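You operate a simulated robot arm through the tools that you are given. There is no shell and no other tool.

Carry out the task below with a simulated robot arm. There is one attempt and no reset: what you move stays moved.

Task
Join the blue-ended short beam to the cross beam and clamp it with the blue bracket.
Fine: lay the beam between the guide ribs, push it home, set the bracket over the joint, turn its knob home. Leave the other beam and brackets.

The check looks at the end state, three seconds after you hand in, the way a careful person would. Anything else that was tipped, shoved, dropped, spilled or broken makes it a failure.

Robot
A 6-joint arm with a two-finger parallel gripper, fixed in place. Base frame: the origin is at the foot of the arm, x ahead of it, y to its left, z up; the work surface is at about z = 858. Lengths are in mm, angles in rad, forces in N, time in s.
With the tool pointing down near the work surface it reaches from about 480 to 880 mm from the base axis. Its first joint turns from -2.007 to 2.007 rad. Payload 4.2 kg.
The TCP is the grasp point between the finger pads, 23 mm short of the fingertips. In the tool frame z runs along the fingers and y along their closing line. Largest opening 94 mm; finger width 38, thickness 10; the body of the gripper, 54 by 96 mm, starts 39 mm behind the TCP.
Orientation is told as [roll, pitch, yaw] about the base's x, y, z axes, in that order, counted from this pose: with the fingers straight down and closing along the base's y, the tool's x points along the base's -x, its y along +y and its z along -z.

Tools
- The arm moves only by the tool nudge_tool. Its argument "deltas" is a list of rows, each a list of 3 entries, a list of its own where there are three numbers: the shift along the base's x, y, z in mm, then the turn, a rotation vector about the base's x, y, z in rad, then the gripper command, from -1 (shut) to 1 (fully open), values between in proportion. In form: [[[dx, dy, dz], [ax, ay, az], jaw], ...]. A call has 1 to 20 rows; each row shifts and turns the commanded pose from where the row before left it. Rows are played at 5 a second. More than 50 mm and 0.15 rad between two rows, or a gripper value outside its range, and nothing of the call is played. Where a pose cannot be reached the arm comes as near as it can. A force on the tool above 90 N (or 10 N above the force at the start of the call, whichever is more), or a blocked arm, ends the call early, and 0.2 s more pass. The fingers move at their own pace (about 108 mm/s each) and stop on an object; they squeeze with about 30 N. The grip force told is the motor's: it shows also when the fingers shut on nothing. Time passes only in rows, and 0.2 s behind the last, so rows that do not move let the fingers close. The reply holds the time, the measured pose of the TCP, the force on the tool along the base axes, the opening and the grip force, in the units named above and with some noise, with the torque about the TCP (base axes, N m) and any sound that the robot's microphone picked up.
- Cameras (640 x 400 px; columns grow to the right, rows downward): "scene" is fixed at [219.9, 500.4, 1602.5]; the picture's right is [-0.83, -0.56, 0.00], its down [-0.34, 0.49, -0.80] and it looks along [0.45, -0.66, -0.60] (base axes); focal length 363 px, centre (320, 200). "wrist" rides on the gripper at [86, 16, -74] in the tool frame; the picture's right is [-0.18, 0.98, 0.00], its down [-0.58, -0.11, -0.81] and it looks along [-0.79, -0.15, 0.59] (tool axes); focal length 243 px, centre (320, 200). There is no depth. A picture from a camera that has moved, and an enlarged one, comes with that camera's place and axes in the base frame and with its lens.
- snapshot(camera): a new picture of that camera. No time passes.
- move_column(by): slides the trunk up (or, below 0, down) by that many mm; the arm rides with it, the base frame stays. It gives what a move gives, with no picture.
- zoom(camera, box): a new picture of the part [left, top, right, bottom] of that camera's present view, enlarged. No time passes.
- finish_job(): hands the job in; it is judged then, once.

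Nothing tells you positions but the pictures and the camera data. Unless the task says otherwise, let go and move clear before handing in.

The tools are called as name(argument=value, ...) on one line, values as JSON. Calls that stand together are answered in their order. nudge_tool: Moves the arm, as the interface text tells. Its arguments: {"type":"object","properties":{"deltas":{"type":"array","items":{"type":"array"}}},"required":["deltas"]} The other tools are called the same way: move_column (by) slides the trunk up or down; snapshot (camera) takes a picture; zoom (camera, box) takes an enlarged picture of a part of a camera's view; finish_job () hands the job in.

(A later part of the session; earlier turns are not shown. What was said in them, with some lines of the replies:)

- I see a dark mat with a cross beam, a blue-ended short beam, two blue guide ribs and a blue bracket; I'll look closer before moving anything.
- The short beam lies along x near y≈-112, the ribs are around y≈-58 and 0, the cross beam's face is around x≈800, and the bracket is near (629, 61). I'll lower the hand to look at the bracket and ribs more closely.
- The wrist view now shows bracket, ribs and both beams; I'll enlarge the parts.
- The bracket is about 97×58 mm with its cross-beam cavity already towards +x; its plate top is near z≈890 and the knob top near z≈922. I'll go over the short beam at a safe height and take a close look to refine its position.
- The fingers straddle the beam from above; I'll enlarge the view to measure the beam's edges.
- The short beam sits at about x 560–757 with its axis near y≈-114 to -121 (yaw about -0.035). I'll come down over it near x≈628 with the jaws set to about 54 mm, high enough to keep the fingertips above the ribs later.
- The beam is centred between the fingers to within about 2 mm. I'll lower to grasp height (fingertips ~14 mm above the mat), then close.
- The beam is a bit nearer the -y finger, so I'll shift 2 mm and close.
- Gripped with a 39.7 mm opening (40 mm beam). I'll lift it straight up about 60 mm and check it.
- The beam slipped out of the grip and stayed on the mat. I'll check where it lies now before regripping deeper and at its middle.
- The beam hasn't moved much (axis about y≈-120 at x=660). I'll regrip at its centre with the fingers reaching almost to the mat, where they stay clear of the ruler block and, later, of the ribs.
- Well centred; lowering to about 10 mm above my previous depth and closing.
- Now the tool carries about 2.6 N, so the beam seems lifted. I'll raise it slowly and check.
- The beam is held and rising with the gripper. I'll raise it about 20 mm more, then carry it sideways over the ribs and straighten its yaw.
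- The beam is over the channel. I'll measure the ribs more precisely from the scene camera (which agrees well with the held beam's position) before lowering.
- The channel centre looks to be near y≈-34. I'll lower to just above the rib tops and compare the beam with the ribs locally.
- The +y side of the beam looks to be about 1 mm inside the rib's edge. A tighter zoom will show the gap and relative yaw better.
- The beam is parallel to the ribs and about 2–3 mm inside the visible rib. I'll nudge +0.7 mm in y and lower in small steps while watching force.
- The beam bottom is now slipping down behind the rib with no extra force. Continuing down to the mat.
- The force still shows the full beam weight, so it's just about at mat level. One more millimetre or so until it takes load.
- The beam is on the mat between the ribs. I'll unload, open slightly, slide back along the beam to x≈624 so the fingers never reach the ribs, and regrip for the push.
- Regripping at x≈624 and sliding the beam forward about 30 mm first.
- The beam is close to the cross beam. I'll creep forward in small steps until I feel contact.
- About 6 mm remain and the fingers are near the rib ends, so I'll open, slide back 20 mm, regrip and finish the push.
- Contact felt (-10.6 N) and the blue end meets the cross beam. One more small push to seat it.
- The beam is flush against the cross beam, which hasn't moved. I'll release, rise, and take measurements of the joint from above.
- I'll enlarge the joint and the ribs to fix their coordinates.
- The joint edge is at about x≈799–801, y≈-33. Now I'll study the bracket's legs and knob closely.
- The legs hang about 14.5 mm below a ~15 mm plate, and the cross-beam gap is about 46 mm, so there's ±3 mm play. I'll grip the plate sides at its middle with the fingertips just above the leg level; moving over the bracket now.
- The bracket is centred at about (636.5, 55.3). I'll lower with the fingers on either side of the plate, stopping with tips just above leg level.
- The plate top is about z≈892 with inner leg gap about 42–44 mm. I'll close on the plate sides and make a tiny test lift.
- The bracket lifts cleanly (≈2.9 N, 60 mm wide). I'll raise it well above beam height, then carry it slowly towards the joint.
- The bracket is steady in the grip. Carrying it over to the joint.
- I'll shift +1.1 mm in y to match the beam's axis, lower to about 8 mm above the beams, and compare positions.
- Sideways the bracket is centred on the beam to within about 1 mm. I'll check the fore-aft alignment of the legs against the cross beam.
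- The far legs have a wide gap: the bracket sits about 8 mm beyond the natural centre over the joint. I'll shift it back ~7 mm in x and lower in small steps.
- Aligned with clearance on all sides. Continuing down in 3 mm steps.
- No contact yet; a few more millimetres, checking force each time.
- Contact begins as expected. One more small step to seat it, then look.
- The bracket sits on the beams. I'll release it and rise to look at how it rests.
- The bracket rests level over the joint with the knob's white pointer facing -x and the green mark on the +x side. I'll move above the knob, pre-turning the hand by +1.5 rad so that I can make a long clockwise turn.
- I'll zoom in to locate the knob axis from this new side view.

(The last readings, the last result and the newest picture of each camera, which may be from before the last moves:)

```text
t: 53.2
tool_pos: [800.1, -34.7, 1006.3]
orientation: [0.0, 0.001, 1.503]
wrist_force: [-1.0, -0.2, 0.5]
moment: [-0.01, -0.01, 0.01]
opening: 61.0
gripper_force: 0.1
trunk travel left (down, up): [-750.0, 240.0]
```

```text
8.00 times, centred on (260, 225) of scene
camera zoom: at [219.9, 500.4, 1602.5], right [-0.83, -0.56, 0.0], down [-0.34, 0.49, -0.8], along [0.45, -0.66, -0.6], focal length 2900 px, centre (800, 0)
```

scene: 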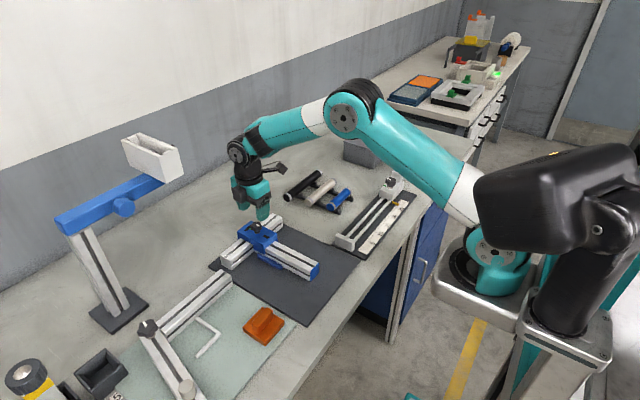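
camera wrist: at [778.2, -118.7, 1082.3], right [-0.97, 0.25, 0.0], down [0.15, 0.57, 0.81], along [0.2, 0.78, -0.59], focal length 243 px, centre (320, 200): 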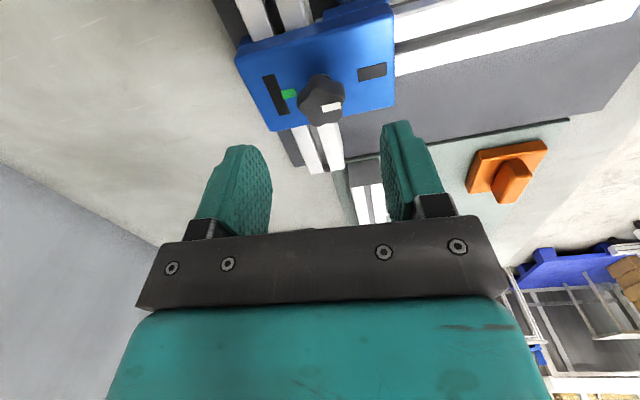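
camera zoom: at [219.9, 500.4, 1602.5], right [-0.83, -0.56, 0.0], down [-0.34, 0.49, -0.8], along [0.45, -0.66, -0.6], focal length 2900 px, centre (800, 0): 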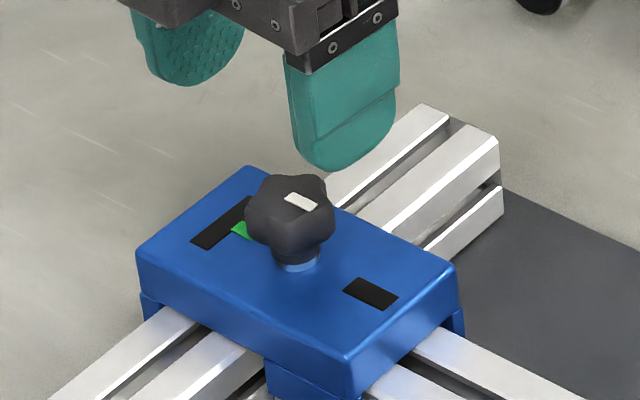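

The knob axis is at about (799.4, -33.6), within 1 mm of the tool axis. Descending so the fingertips stop ~5 mm above the plate.

nudge_tool(deltas=[[[-0.5, 0.3, -25], [0, 0, 0], 0.3], [[0, 0, -20], [0, 0, 0], 0.3], [[0, 0, -12], [0, 0, 0], 0.3], [[0, 0, -7.5], [0, 0, 0], 0.3], [[0, 0, 0], [0, 0, 0], 0.3]])

zoom(camera="wrist", box=[200, 40, 440, 230])

zoom(camera="scene", box=[230, 195, 290, 245])

```text
t: 54.4
tool_pos: [799.9, -32.9, 942.5]
orientation: [0.001, 0.0, 1.499]
wrist_force: [-0.4, -1.1, 3.4]
moment: [0.0, 0.11, 0.01]
opening: 61.4
gripper_force: 0.3
trunk travel left (down, up): [-750.0, 240.0]
```

```text
2.11 times, centred on (320, 135) of wrist
camera zoom: at [777.6, -118.3, 1017.8], right [-0.97, 0.25, 0.0], down [0.15, 0.57, 0.81], along [0.2, 0.78, -0.59], focal length 511 px, centre (320, 337)
```

zoom: 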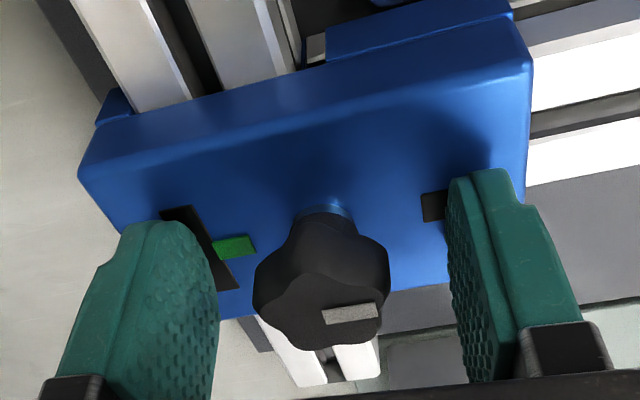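

```text
8.00 times, centred on (260, 220) of scene
camera zoom: at [219.9, 500.4, 1602.5], right [-0.83, -0.56, 0.0], down [-0.34, 0.49, -0.8], along [0.45, -0.66, -0.6], focal length 2900 px, centre (800, 40)
```

zoom: 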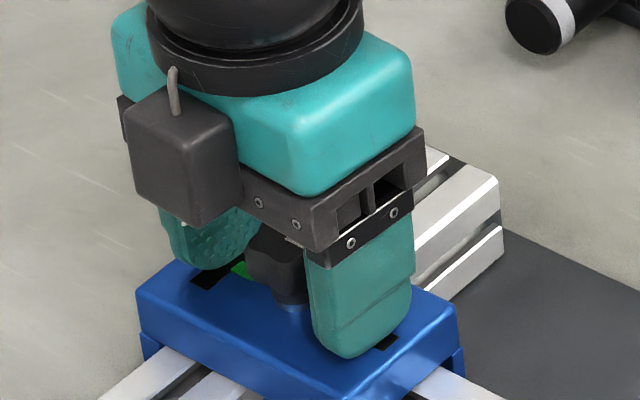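

A slight 3 N upward force suggests a fingertip may be touching the plate; I'll raise 2 mm and check.

nudge_tool(deltas=[[[0, 0, 2], [0, 0, 0], 0.3], [[0, 0, 0], [0, 0, 0], 0.3], [[0, 0, 0], [0, 0, 0], 0.3]])

```text
t: 55.2
tool_pos: [799.5, -32.8, 945.3]
orientation: [0.0, 0.001, 1.498]
wrist_force: [0.4, -0.2, -0.5]
moment: [0.0, 0.0, -0.02]
opening: 60.9
gripper_force: 0.0
trunk travel left (down, up): [-750.0, 240.0]
```

Clear now. Closing on the knob.

nudge_tool(deltas=[[[0, 0, 0], [0, 0, 0], 0], [[0, 0, 0], [0, 0, 0], -0.4], [[0, 0, 0], [0, 0, 0], -1], [[0, 0, 0], [0, 0, 0], -1], [[0, 0, 0], [0, 0, 0], -1]])

zoom(camera="wrist", box=[200, 40, 440, 230])

zoom(camera="scene", box=[230, 195, 290, 245])

```text
t: 56.4
tool_pos: [798.9, -33.5, 944.8]
orientation: [0.0, 0.002, 1.499]
wrist_force: [-1.4, 0.4, -0.1]
moment: [-0.01, -0.02, -0.02]
opening: 28.6
gripper_force: 30.2
trunk travel left (down, up): [-750.0, 240.0]
```

```text
2.11 times, centred on (320, 135) of wrist
camera zoom: at [777.3, -118.3, 1019.8], right [-0.97, 0.25, 0.0], down [0.15, 0.57, 0.81], along [0.2, 0.78, -0.59], focal length 511 px, centre (320, 337)
```

zoom: 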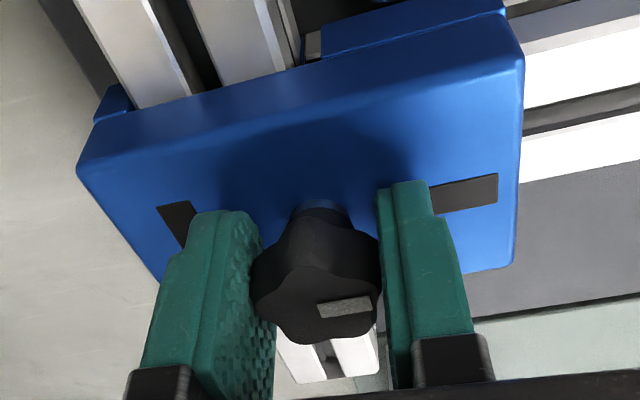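

```text
8.00 times, centred on (260, 220) of scene
camera zoom: at [219.9, 500.4, 1602.5], right [-0.83, -0.56, 0.0], down [-0.34, 0.49, -0.8], along [0.45, -0.66, -0.6], focal length 2900 px, centre (800, 40)
```

zoom: 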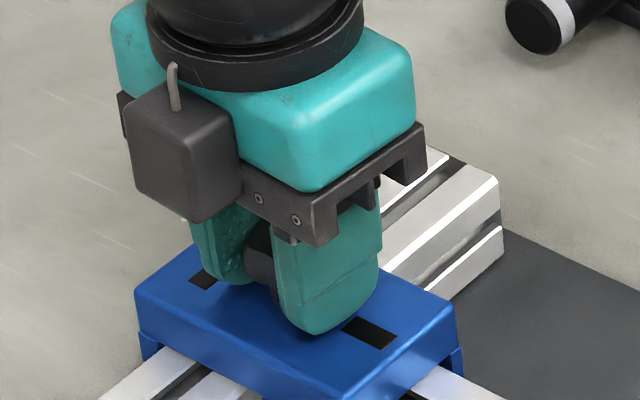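

The knob is gripped (28.6 mm). I'll try a small clockwise turn and watch the torque and the pointer.

nudge_tool(deltas=[[[0, 0, 0], [0, 0, -0.08], -1], [[0, 0, 0], [0, 0, -0.08], -1], [[0, 0, 0], [0, 0, -0.08], -1], [[0, 0, 0], [0, 0, 0], -1]])

zoom(camera="wrist", box=[200, 40, 440, 230])

zoom(camera="scene", box=[230, 195, 290, 245])

```text
t: 57.4
tool_pos: [799.3, -34.0, 944.8]
orientation: [0.0, 0.002, 1.26]
wrist_force: [1.5, 1.4, 3.0]
moment: [-0.02, 0.14, -0.02]
opening: 29.1
gripper_force: 29.8
trunk travel left (down, up): [-750.0, 240.0]
```

```text
2.11 times, centred on (320, 135) of wrist
camera zoom: at [757.7, -110.8, 1019.7], right [-0.88, 0.48, 0.0], down [0.28, 0.52, 0.81], along [0.38, 0.71, -0.59], focal length 511 px, centre (320, 337)
```

zoom: 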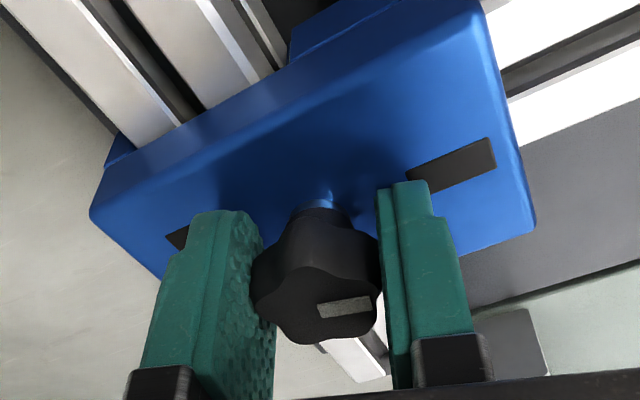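

```text
8.00 times, centred on (260, 220) of scene
camera zoom: at [219.9, 500.4, 1602.5], right [-0.83, -0.56, 0.0], down [-0.34, 0.49, -0.8], along [0.45, -0.66, -0.6], focal length 2900 px, centre (800, 40)
```

zoom: 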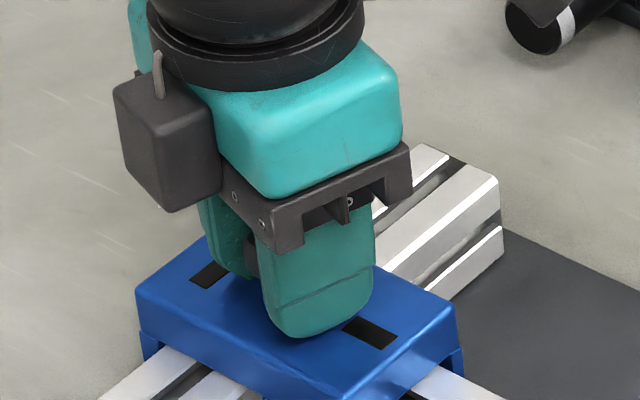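

The knob follows the hand and the bracket stays put. Continuing clockwise, watching torque.

nudge_tool(deltas=[[[0, 0, 0], [0, 0, -0.1], -1], [[0, 0, 0], [0, 0, -0.1], -1], [[0, 0, 0], [0, 0, -0.1], -1], [[0, 0, 0], [0, 0, -0.1], -1], [[0, 0, 0], [0, 0, -0.1], -1], [[0, 0, 0], [0, 0, -0.1], -1], [[0, 0, 0], [0, 0, 0], -1]])

zoom(camera="wrist", box=[200, 40, 440, 230])

zoom(camera="scene", box=[230, 195, 290, 245])

```text
t: 59.0
tool_pos: [798.3, -33.4, 945.1]
orientation: [0.001, 0.0, 0.657]
wrist_force: [2.2, -2.1, 5.1]
moment: [0.0, 0.02, 0.01]
opening: 28.8
gripper_force: 30.1
trunk travel left (down, up): [-750.0, 240.0]
```

```text
2.11 times, centred on (320, 135) of wrist
camera zoom: at [721.0, -73.4, 1019.7], right [-0.46, 0.89, 0.0], down [0.53, 0.27, 0.81], along [0.72, 0.37, -0.59], focal length 511 px, centre (320, 337)
```

zoom: 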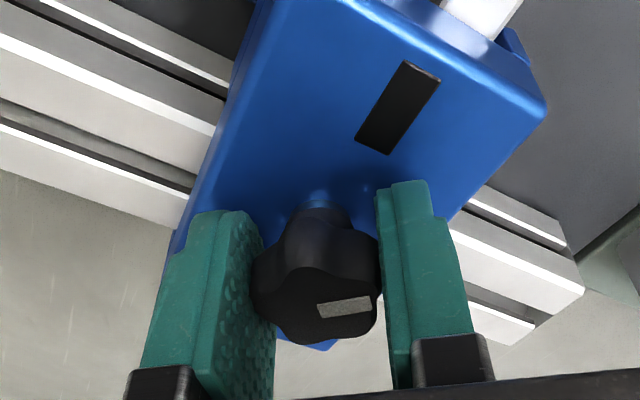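

```text
8.00 times, centred on (260, 220) of scene
camera zoom: at [219.9, 500.4, 1602.5], right [-0.83, -0.56, 0.0], down [-0.34, 0.49, -0.8], along [0.45, -0.66, -0.6], focal length 2900 px, centre (800, 40)
```

zoom: 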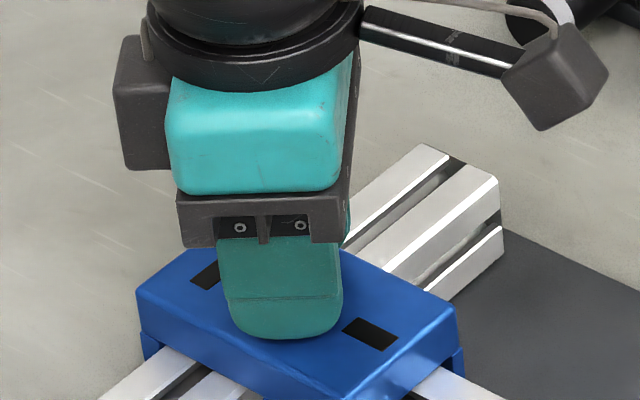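

Still turning freely, bracket unmoved. Continuing.

nudge_tool(deltas=[[[0, 0, 0.5], [0, 0, -0.1], -1], [[0, 0, 0], [0, 0, -0.1], -1], [[0, 0, 0], [0, 0, -0.1], -1], [[0, 0, 0], [0, 0, -0.1], -1], [[0, 0, 0], [0, 0, -0.1], -1], [[0, 0, 0], [0, 0, -0.1], -1], [[0, 0, 0], [0, 0, -0.1], -1], [[0, 0, 0], [0, 0, 0], -1]])

zoom(camera="wrist", box=[200, 40, 440, 230])

zoom(camera="scene", box=[230, 195, 290, 245])

```text
t: 60.8
tool_pos: [799.4, -33.0, 944.7]
orientation: [0.001, 0.0, -0.042]
wrist_force: [-0.8, -1.0, -0.6]
moment: [-0.01, 0.02, -0.02]
opening: 28.9
gripper_force: 30.4
trunk travel left (down, up): [-750.0, 240.0]
```

```text
2.11 times, centred on (320, 135) of wrist
camera zoom: at [713.7, -13.7, 1020.4], right [0.23, 0.97, 0.0], down [0.58, -0.13, 0.81], along [0.79, -0.18, -0.59], focal length 511 px, centre (320, 337)
```

zoom: 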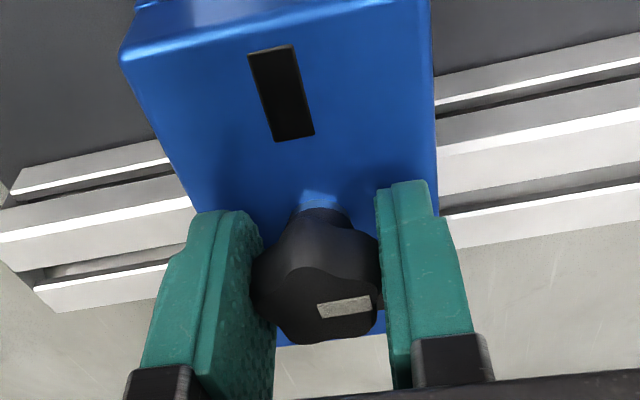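

```text
8.00 times, centred on (260, 220) of scene
camera zoom: at [219.9, 500.4, 1602.5], right [-0.83, -0.56, 0.0], down [-0.34, 0.49, -0.8], along [0.45, -0.66, -0.6], focal length 2900 px, centre (800, 40)
```

zoom: 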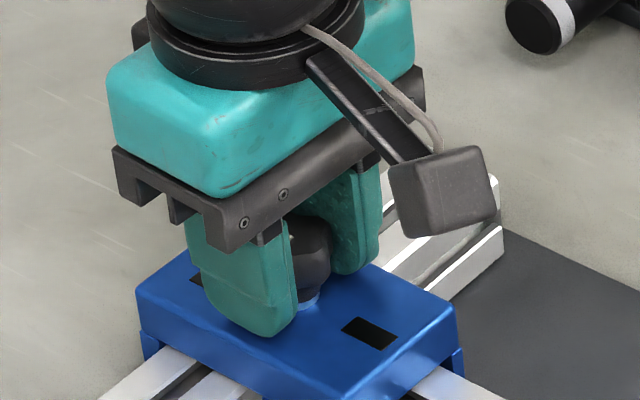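

Halfway: the pointer now faces +y. Continuing towards the green mark.

nudge_tool(deltas=[[[0, 0, 0], [0, 0, -0.1], -1], [[0, 0, 0], [0, 0, -0.1], -1], [[0, 0, 0], [0, 0, -0.1], -1], [[0, 0, 0], [0, 0, -0.1], -1], [[0, 0, 0], [0, 0, -0.1], -1], [[0, 0, 0], [0, 0, -0.1], -1], [[0, 0, 0], [0, 0, -0.1], -1], [[0, 0, 0], [0, 0, -0.1], -1], [[0, 0, 0], [0, 0, 0], -1]])

zoom(camera="wrist", box=[200, 40, 440, 230])

zoom(camera="scene", box=[230, 195, 290, 245])

```text
t: 62.8
tool_pos: [798.0, -33.4, 945.6]
orientation: [0.001, 0.0, -0.84]
wrist_force: [-0.2, 0.1, -0.2]
moment: [-0.02, 0.0, 0.01]
opening: 28.9
gripper_force: 30.0
trunk travel left (down, up): [-750.0, 240.0]
```

```text
2.11 times, centred on (320, 135) of wrist
camera zoom: at [754.2, 41.6, 1020.1], right [0.86, 0.52, 0.0], down [0.31, -0.51, 0.81], along [0.42, -0.69, -0.59], focal length 511 px, centre (320, 337)
```

zoom: 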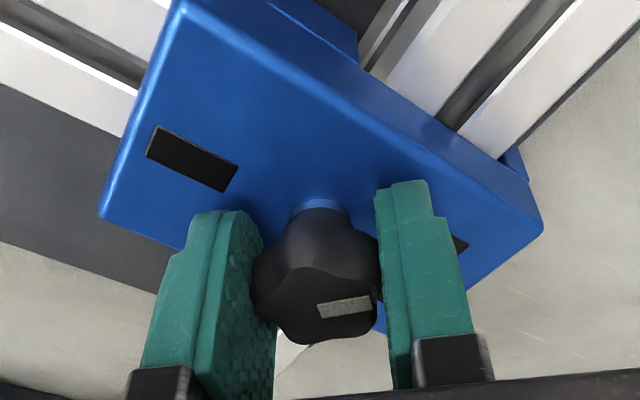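

```text
8.00 times, centred on (260, 220) of scene
camera zoom: at [219.9, 500.4, 1602.5], right [-0.83, -0.56, 0.0], down [-0.34, 0.49, -0.8], along [0.45, -0.66, -0.6], focal length 2900 px, centre (800, 40)
```

zoom: 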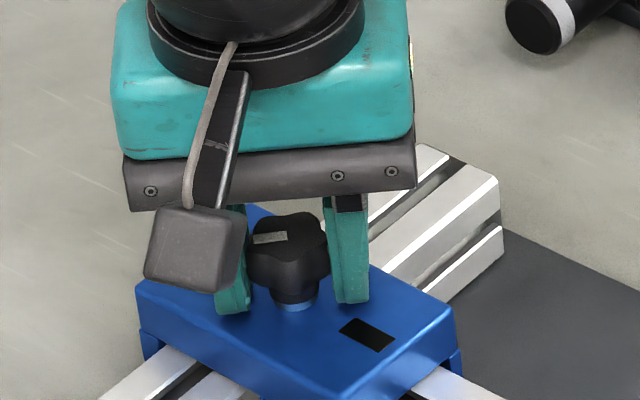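

The pointer is approaching the green side. Continuing in finer steps and watching for a stop.

nudge_tool(deltas=[[[0, 0, 0], [0, 0, -0.1], -1], [[0, 0, 0], [0, 0, -0.1], -1], [[0, 0, 0], [0, 0, -0.1], -1], [[0, 0, 0], [0, 0, -0.1], -1], [[0, 0, 0], [0, 0, -0.1], -1], [[0, 0, 0], [0, 0, -0.1], -1], [[0, 0, 0], [0, 0, 0], -1]])

nudge_tool(deltas=[[[0, 0, 0], [0, 0, -0.08], -1], [[0, 0, 0], [0, 0, -0.08], -1], [[0, 0, 0], [0, 0, 0], -1]])

zoom(camera="wrist", box=[200, 40, 440, 230])

zoom(camera="scene", box=[230, 195, 290, 245])

```text
t: 64.4
tool_pos: [798.4, -32.8, 944.3]
orientation: [0.001, 0.0, -1.441]
wrist_force: [0.2, 0.1, 0.8]
moment: [-0.01, 0.12, -0.03]
opening: 28.8
gripper_force: 29.8
trunk travel left (down, up): [-750.0, 240.0]
```

```text
t: 65.2
tool_pos: [799.4, -31.9, 945.6]
orientation: [0.0, 0.002, -1.602]
wrist_force: [-0.6, 1.4, 0.2]
moment: [0.06, -0.13, -0.01]
opening: 28.7
gripper_force: 30.0
trunk travel left (down, up): [-750.0, 240.0]
```

```text
2.11 times, centred on (320, 135) of wrist
camera zoom: at [818.2, 52.7, 1019.8], right [0.98, -0.21, 0.0], down [-0.13, -0.58, 0.81], along [-0.17, -0.79, -0.59], focal length 511 px, centre (320, 337)
```

zoom: 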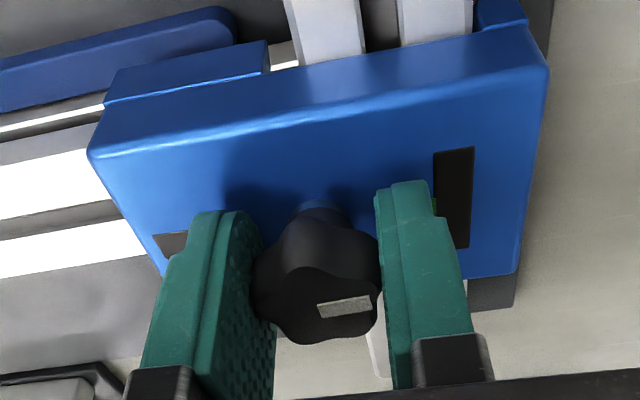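

```text
8.00 times, centred on (260, 220) of scene
camera zoom: at [219.9, 500.4, 1602.5], right [-0.83, -0.56, 0.0], down [-0.34, 0.49, -0.8], along [0.45, -0.66, -0.6], focal length 2900 px, centre (800, 40)
```

zoom: 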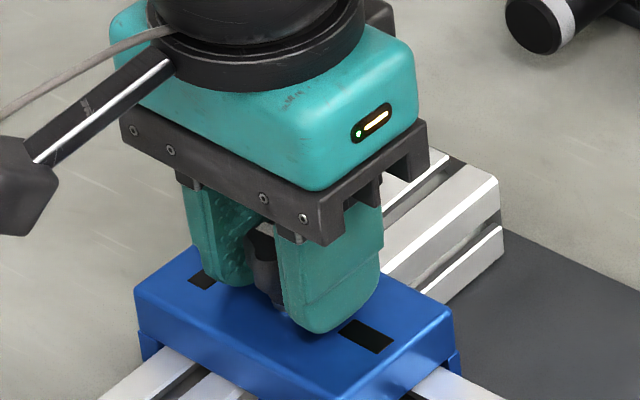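

The knob has turned ~3.10 rad and its pointer now faces the green mark, without a hard stop so far. I'll release and rise to compare pointer and mark.

nudge_tool(deltas=[[[0, 0, 0], [0, 0, 0], -0.5], [[0, 0, 0], [0, 0, 0], 0.3], [[0, 0, 0], [0, 0, 0], 0.3], [[0, 0, 10], [0, 0, 0], 0.3], [[0, 0, 25], [0, 0, 0], 0.3], [[0, 0, 30], [0, 0, 0], 0.3], [[0, 0, 0], [0, 0, 0], 0.3]])

zoom(camera="wrist", box=[230, 0, 430, 160])

zoom(camera="scene", box=[230, 200, 290, 250])

```text
t: 66.8
tool_pos: [799.9, -31.8, 1010.5]
orientation: [0.0, 0.002, -1.601]
wrist_force: [-0.5, 0.5, -0.3]
moment: [-0.01, -0.01, 0.03]
opening: 61.2
gripper_force: 0.0
trunk travel left (down, up): [-750.0, 240.0]
```

```text
2.50 times, centred on (330, 80) of wrist
camera zoom: at [818.7, 53.5, 1085.6], right [0.98, -0.21, 0.0], down [-0.13, -0.58, 0.81], along [-0.17, -0.79, -0.59], focal length 606 px, centre (295, 500)
```

zoom: 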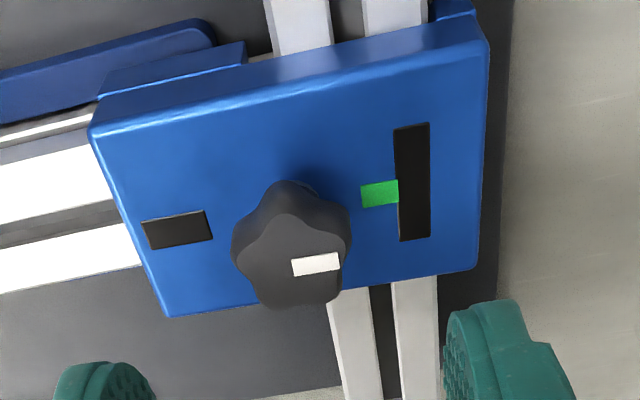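

```text
8.00 times, centred on (260, 225) of scene
camera zoom: at [219.9, 500.4, 1602.5], right [-0.83, -0.56, 0.0], down [-0.34, 0.49, -0.8], along [0.45, -0.66, -0.6], focal length 2900 px, centre (800, 0)
```

zoom: 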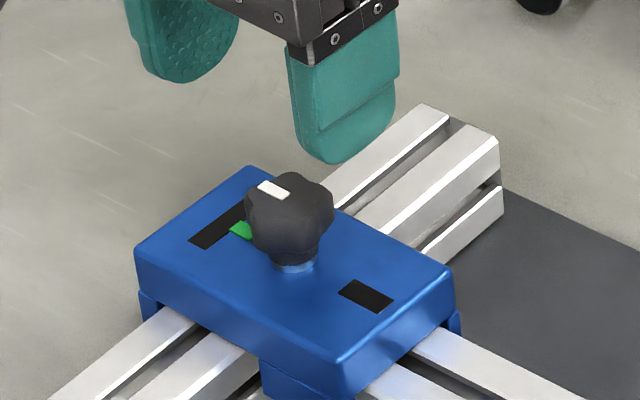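

The pointer lines up with the green mark to within a few hundredths of a radian, but I felt no end stop. I'll regrip and carefully feel whether a stop lies just beyond.

nudge_tool(deltas=[[[-0.3, -0.5, -25], [0, 0, 0], 0.3], [[0, 0, -25], [0, 0, 0], 0.3], [[0, 0, -14], [0, 0, 0], 0.3], [[0, 0, 0], [0, 0, 0], 0.3], [[0, 0, 0], [0, 0, 0], -0.2], [[0, 0, 0], [0, 0, 0], -1], [[0, 0, 0], [0, 0, 0], -1], [[0, 0, 0], [0, 0, 0], -1]])

nudge_tool(deltas=[[[0, 0, 0], [0, 0, -0.03], -1], [[0, 0, 0], [0, 0, 0], -1]])

nudge_tool(deltas=[[[0, 0, 0], [0, 0, -0.03], -1], [[0, 0, 0], [0, 0, 0], -1]])

zoom(camera="wrist", box=[200, 40, 440, 230])

```text
t: 68.6
tool_pos: [799.3, -33.4, 946.1]
orientation: [-0.003, -0.001, -1.602]
wrist_force: [-6.4, -0.3, -0.2]
moment: [0.01, 0.22, 0.01]
opening: 28.9
gripper_force: 29.6
trunk travel left (down, up): [-750.0, 240.0]
```

```text
t: 69.2
tool_pos: [798.3, -34.1, 946.6]
orientation: [-0.002, 0.0, -1.631]
wrist_force: [-4.6, -0.6, -1.1]
moment: [-0.05, 0.21, 0.11]
opening: 29.1
gripper_force: 29.9
trunk travel left (down, up): [-750.0, 240.0]
```

```text
t: 69.8
tool_pos: [798.8, -33.7, 945.4]
orientation: [0.001, 0.002, -1.662]
wrist_force: [-1.4, -1.0, -3.7]
moment: [0.0, 0.12, 0.09]
opening: 28.9
gripper_force: 30.5
trunk travel left (down, up): [-750.0, 240.0]
```

```text
2.11 times, centred on (320, 135) of wrist
camera zoom: at [823.5, 50.7, 1020.9], right [0.96, -0.27, 0.0], down [-0.16, -0.57, 0.81], along [-0.22, -0.78, -0.59], focal length 511 px, centre (320, 337)
```

zoom: 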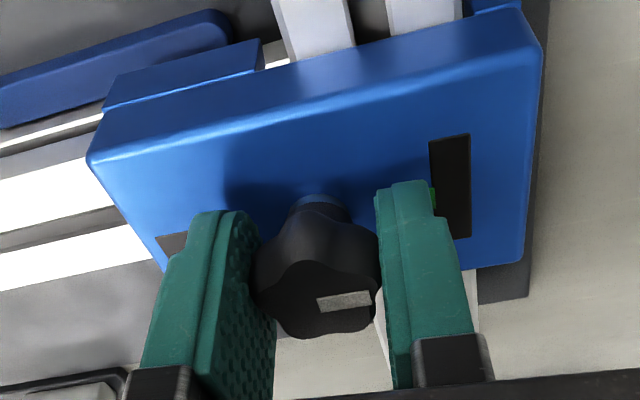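

A small resisting torque (~0.1 N·m) has appeared. One more small step to see if it builds up as at a stop.

nudge_tool(deltas=[[[0, 0, 0], [0, 0, -0.04], -1], [[0, 0, 0], [0, 0, 0], -1]])

nudge_tool(deltas=[[[0, 0, 0], [0, 0, -0.04], -1], [[0, 0, 0], [0, 0, 0], -1]])

zoom(camera="wrist", box=[200, 40, 440, 230])

zoom(camera="scene", box=[230, 200, 290, 250])

```text
t: 70.4
tool_pos: [799.2, -32.6, 947.4]
orientation: [0.0, 0.001, -1.703]
wrist_force: [-2.6, 0.0, -0.4]
moment: [-0.04, 0.18, 0.06]
opening: 28.9
gripper_force: 29.6
trunk travel left (down, up): [-750.0, 240.0]
```

```text
t: 71.0
tool_pos: [799.6, -33.1, 945.0]
orientation: [0.001, 0.001, -1.741]
wrist_force: [-2.6, 0.6, -1.4]
moment: [-0.01, 0.12, 0.03]
opening: 29.0
gripper_force: 30.2
trunk travel left (down, up): [-750.0, 240.0]
```

```text
2.11 times, centred on (320, 135) of wrist
camera zoom: at [830.2, 48.7, 1021.1], right [0.94, -0.35, 0.0], down [-0.21, -0.55, 0.81], along [-0.28, -0.76, -0.59], focal length 511 px, centre (320, 337)
```

zoom: 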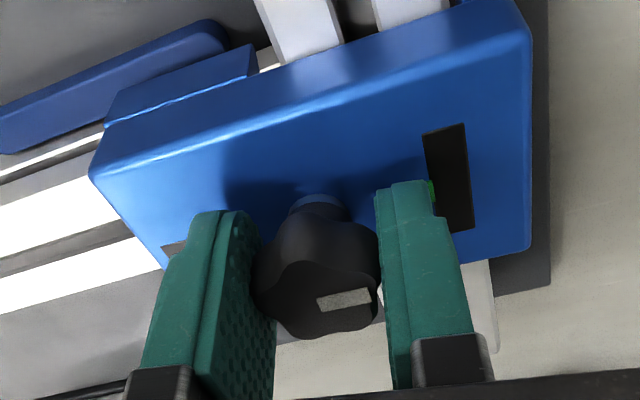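

```text
8.00 times, centred on (260, 225) of scene
camera zoom: at [219.9, 500.4, 1602.5], right [-0.83, -0.56, 0.0], down [-0.34, 0.49, -0.8], along [0.45, -0.66, -0.6], focal length 2900 px, centre (800, 0)
```

zoom: 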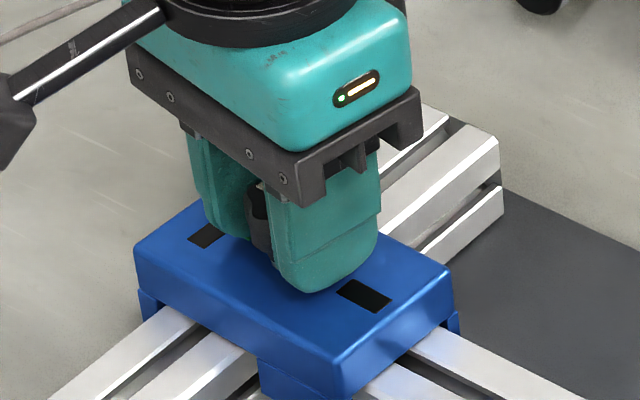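

Torque hasn't built up further. I'll zoom on the pointer to see whether it moved on with the hand or stayed at a stop.

zoom(camera="wrist", box=[300, 150, 400, 210])

zoom(camera="wrist", box=[220, 30, 470, 210])

```text
6.40 times, centred on (350, 180) of wrist
camera zoom: at [830.2, 48.7, 1021.1], right [0.94, -0.35, 0.0], down [-0.21, -0.55, 0.81], along [-0.28, -0.76, -0.59], focal length 1553 px, centre (128, 328)
```

zoom: 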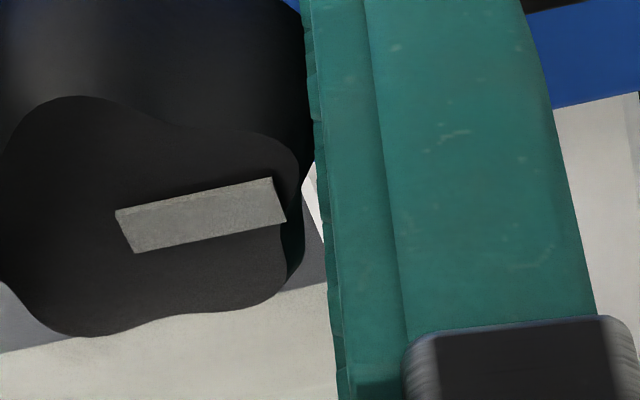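

```text
2.22 times, centred on (345, 120) of wrist
camera zoom: at [830.2, 48.7, 1021.1], right [0.94, -0.35, 0.0], down [-0.21, -0.55, 0.81], along [-0.28, -0.76, -0.59], focal length 539 px, centre (264, 378)
```

zoom: 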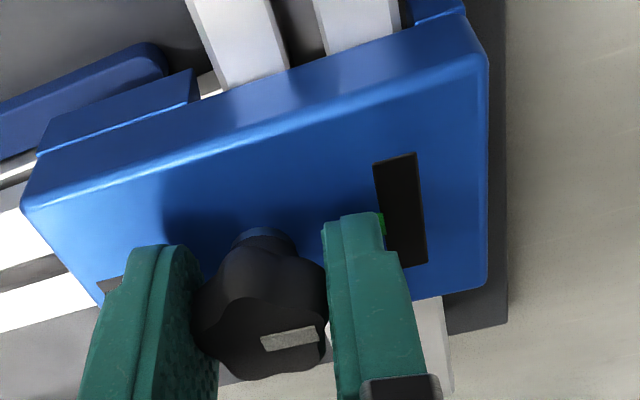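

The pointer stayed at about -0.03 rad while the hand went on turning, so the knob has reached its stop at the green mark. I'll release, rise and verify.

nudge_tool(deltas=[[[0, 0, 0], [0, 0, 0.04], -1], [[0, 0, 0], [0, 0, 0], -0.5], [[0, 0, 0], [0, 0, 0], 0.3], [[0, 0, 0], [0, 0, 0], 0.3], [[0, 0, 10], [0, 0, 0], 0.3], [[0, 0, 25], [0, 0, 0], 0.3], [[0, 0, 30], [0, 0, 0], 0.3], [[0, 0, 0], [0, 0, 0], 0.3]])

zoom(camera="wrist", box=[230, 0, 430, 160])

zoom(camera="scene", box=[230, 200, 290, 250])

zoom(camera="scene", box=[240, 215, 276, 240])

```text
t: 72.8
tool_pos: [798.9, -33.9, 1010.9]
orientation: [0.0, 0.001, -1.699]
wrist_force: [0.5, -0.4, -0.4]
moment: [0.01, 0.02, 0.0]
opening: 61.1
gripper_force: 0.0
trunk travel left (down, up): [-750.0, 240.0]
```

```text
2.50 times, centred on (330, 80) of wrist
camera zoom: at [826.7, 50.1, 1085.4], right [0.95, -0.31, 0.0], down [-0.18, -0.56, 0.81], along [-0.25, -0.77, -0.59], focal length 606 px, centre (295, 500)
```

zoom: 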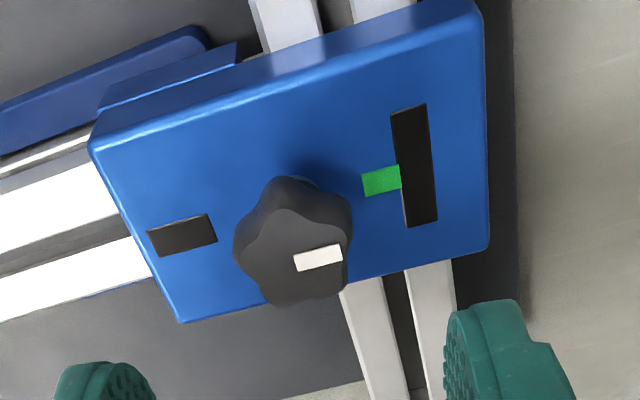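

```text
8.00 times, centred on (260, 225) of scene
camera zoom: at [219.9, 500.4, 1602.5], right [-0.83, -0.56, 0.0], down [-0.34, 0.49, -0.8], along [0.45, -0.66, -0.6], focal length 2900 px, centre (800, 0)
```

zoom: 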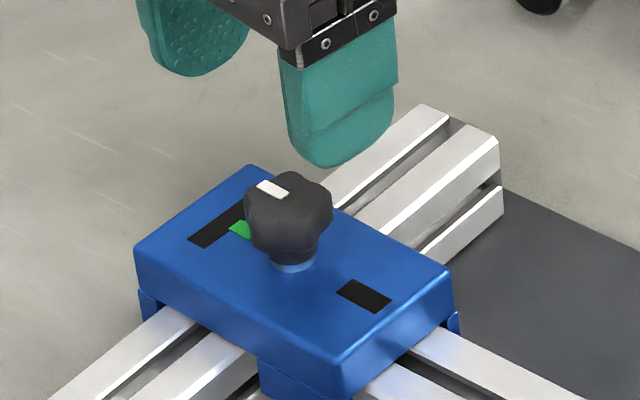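

```text
16.00 times, centred on (258, 228) of scene
camera zoom: at [219.9, 500.4, 1602.5], right [-0.83, -0.56, 0.0], down [-0.34, 0.49, -0.8], along [0.45, -0.66, -0.6], focal length 5801 px, centre (1312, -240)
```

zoom: 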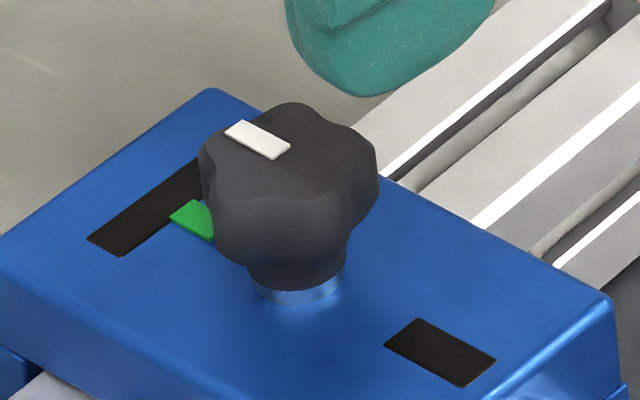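

Pointer is in line with the green mark and hasn't moved from its stop. I'll turn the hand back to neutral, move back, and check the whole assembly.

nudge_tool(deltas=[[[0, 0, 10], [0, 0, 0.12], 0.3], [[0, 0, 10], [0, 0, 0.12], 0.3], [[-5, 0, 10], [0, 0, 0.12], 0.3], [[-5, 0, 0], [0, 0, 0.12], 0.3], [[-5, 0, 0], [0, 0, 0.12], 0.3], [[-5, 0, 0], [0, 0, 0.12], 0.3], [[-5, 0, 0], [0, 0, 0.12], 0.3], [[-5, 0, 0], [0, 0, 0.12], 0.3], [[-5, 0, 0], [0, 0, 0.12], 0.3], [[-5, 0, 0], [0, 0, 0.12], 0.3], [[-10, 0, 0], [0, 0, 0.12], 0.3], [[-10, 0, 0], [0, 0, 0.12], 0.3], [[-10, 0, 0], [0, 0, 0.12], 0.3], [[-10, 0, 0], [0, 0, 0.14], 0.3], [[-10, 0, 0], [0, 0, 0], 0.3], [[0, 0, 0], [0, 0, 0], 0.3]])

snapshot(camera="wrist")

snapshot(camera="scene")

zoom(camera="wrist", box=[250, 60, 410, 220])

zoom(camera="scene", box=[200, 190, 340, 290])

```text
t: 76.2
tool_pos: [708.8, -33.0, 1042.1]
orientation: [0.0, 0.001, 0.001]
wrist_force: [-0.6, -0.7, 0.6]
moment: [0.01, 0.02, 0.0]
opening: 61.1
gripper_force: 0.0
trunk travel left (down, up): [-750.0, 240.0]
```

```text
taken
camera wrist: at [623.2, -17.4, 1116.2], right [0.18, 0.98, 0.0], down [0.58, -0.11, 0.81], along [0.79, -0.15, -0.59], focal length 243 px, centre (320, 200)
```

wrist: 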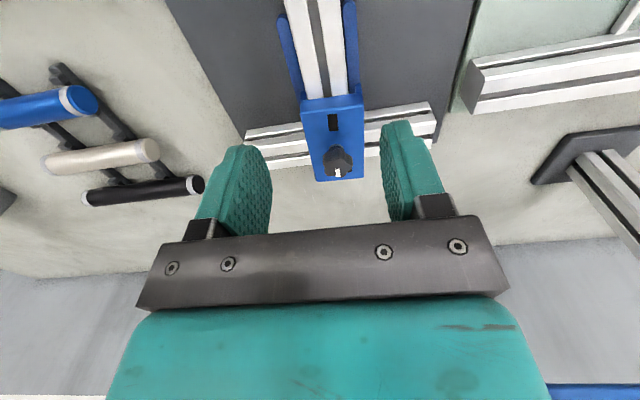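

```text
taken
```

scene: 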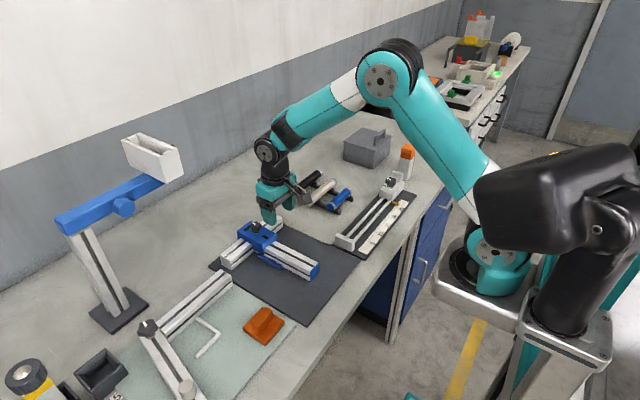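

```text
2.50 times, centred on (330, 140) of wrist
camera zoom: at [623.2, -17.4, 1116.2], right [0.18, 0.98, 0.0], down [0.58, -0.11, 0.81], along [0.79, -0.15, -0.59], focal length 606 px, centre (295, 350)
```

zoom: 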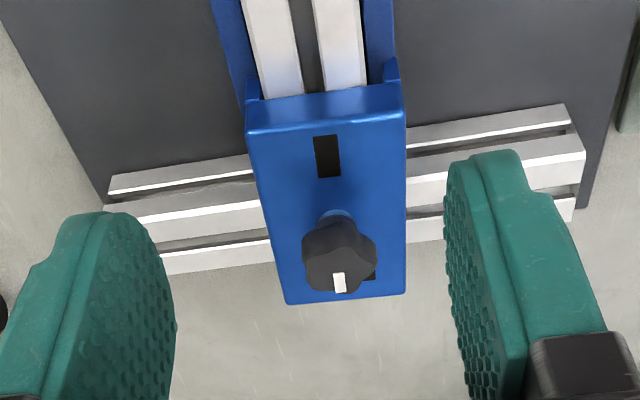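

```text
4.00 times, centred on (270, 240) of scene
camera zoom: at [219.9, 500.4, 1602.5], right [-0.83, -0.56, 0.0], down [-0.34, 0.49, -0.8], along [0.45, -0.66, -0.6], focal length 1450 px, centre (520, 40)
```

zoom: 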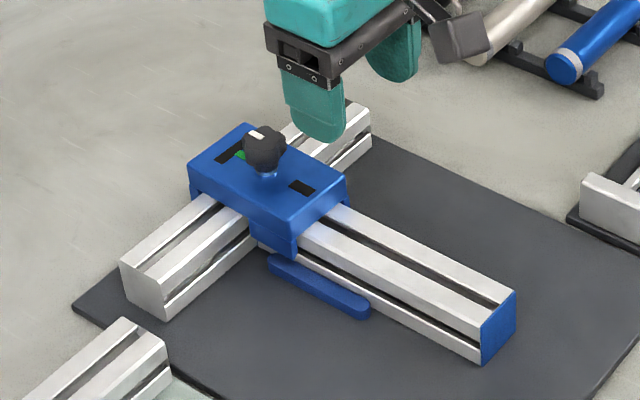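

Everything looks in place: bracket centred within ~2 mm of the beam and square, pointer at green. I'll do a last check that the joint is still closed and that nothing else has moved.

zoom(camera="scene", box=[240, 235, 280, 262])

zoom(camera="scene", box=[280, 160, 420, 260])

zoom(camera="scene", box=[80, 260, 320, 400])

```text
14.81 times, centred on (260, 248) of scene
camera zoom: at [219.9, 500.4, 1602.5], right [-0.83, -0.56, 0.0], down [-0.34, 0.49, -0.8], along [0.45, -0.66, -0.6], focal length 5371 px, centre (1209, -518)
```

zoom: 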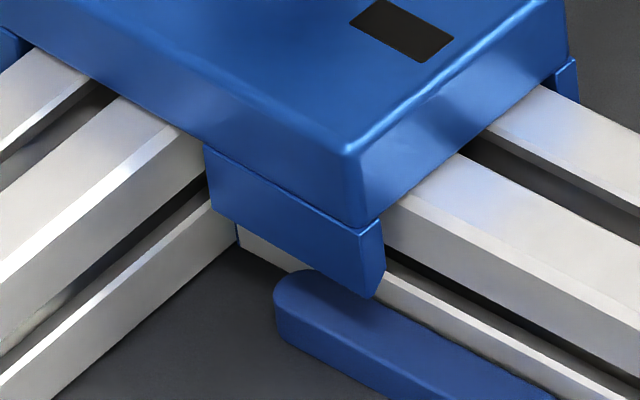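

```text
4.00 times, centred on (350, 210) of scene
camera zoom: at [219.9, 500.4, 1602.5], right [-0.83, -0.56, 0.0], down [-0.34, 0.49, -0.8], along [0.45, -0.66, -0.6], focal length 1450 px, centre (200, 160)
```

zoom: 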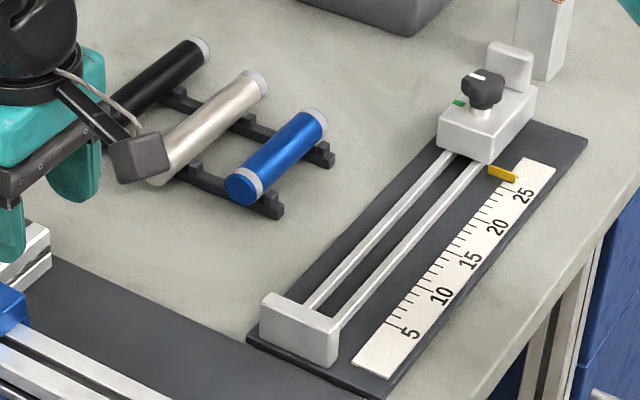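

```text
2.67 times, centred on (200, 330) of scene
camera zoom: at [219.9, 500.4, 1602.5], right [-0.83, -0.56, 0.0], down [-0.34, 0.49, -0.8], along [0.45, -0.66, -0.6], focal length 967 px, centre (640, -147)
```

zoom: 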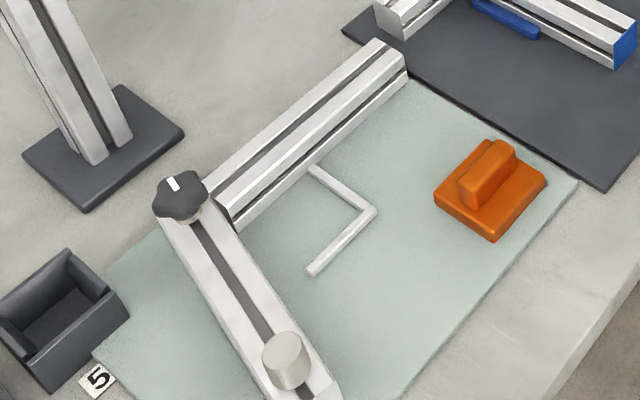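

The joint is closed, the bracket is seated with its knob at the green mark, and the ruler, rack, orange bracket and other beam are untouched. I'll raise the arm clear.

nudge_tool(deltas=[[[-10, 0, 30], [0, 0, 0], 0.3], [[-20, 0, 40], [0, 0, 0], 0.3], [[-30, 0, 40], [0, 0, 0], 0.3], [[-30, 0, 30], [0, 0, 0], 0.3], [[0, 0, 0], [0, 0, 0], 0.3], [[0, 0, 0], [0, 0, 0], 0.3]])

zoom(camera="scene", box=[200, 190, 340, 290])

```text
t: 77.6
tool_pos: [617.6, -33.4, 1181.0]
orientation: [0.001, 0.0, 0.0]
wrist_force: [-0.2, -0.6, 0.2]
moment: [-0.02, 0.02, -0.01]
opening: 61.0
gripper_force: 0.2
trunk travel left (down, up): [-750.0, 240.0]
```

```text
4.00 times, centred on (270, 240) of scene
camera zoom: at [219.9, 500.4, 1602.5], right [-0.83, -0.56, 0.0], down [-0.34, 0.49, -0.8], along [0.45, -0.66, -0.6], focal length 1450 px, centre (520, 40)
```

zoom: 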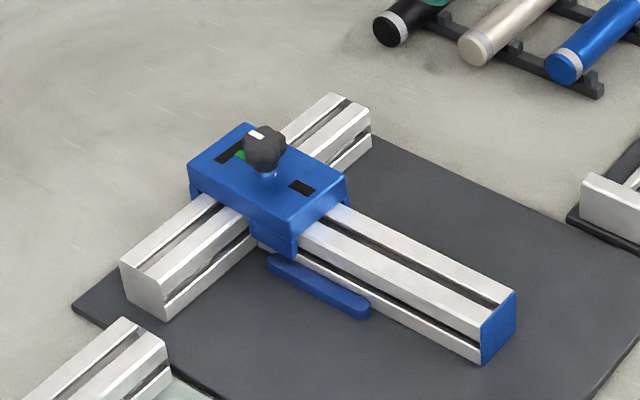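

The assembly is complete and undisturbed with the arm well clear: beam between the ribs and flush, bracket over the joint, knob at the green mark. Handing in.

finish_job()

```text
The job is handed in.
```

The blue-ended beam is joined to the cross beam and clamped with the blue bracket, and I've handed the job in. No result has come back yet.

- **Beam:** it lies between the guide ribs, pushed up against the cross beam. I felt contact at about 18 N, and the joint still looked closed at the end. My first attempt to lift it slipped, but the beam stayed in place on the mat. I regripped it at its middle and carried on.
- **Bracket:** it sits flat over the joint, about 1.6 mm off the beam's centre line and very slightly turned. Some of that came from turning the knob. It is still within the roughly 4 mm of play around its legs.
- **Knob:** I turned it about half a turn clockwise, so its white pointer lines up with the green mark. There was no hard stop. I take it as home because the pointer stayed at the mark when I kept turning, and the resistance was light (about 0.1 N·m).

In the last pictures the other beam, the orange bracket, the ruler fixture and the rack of cylinders looked undisturbed. The arm had let go and was well clear.
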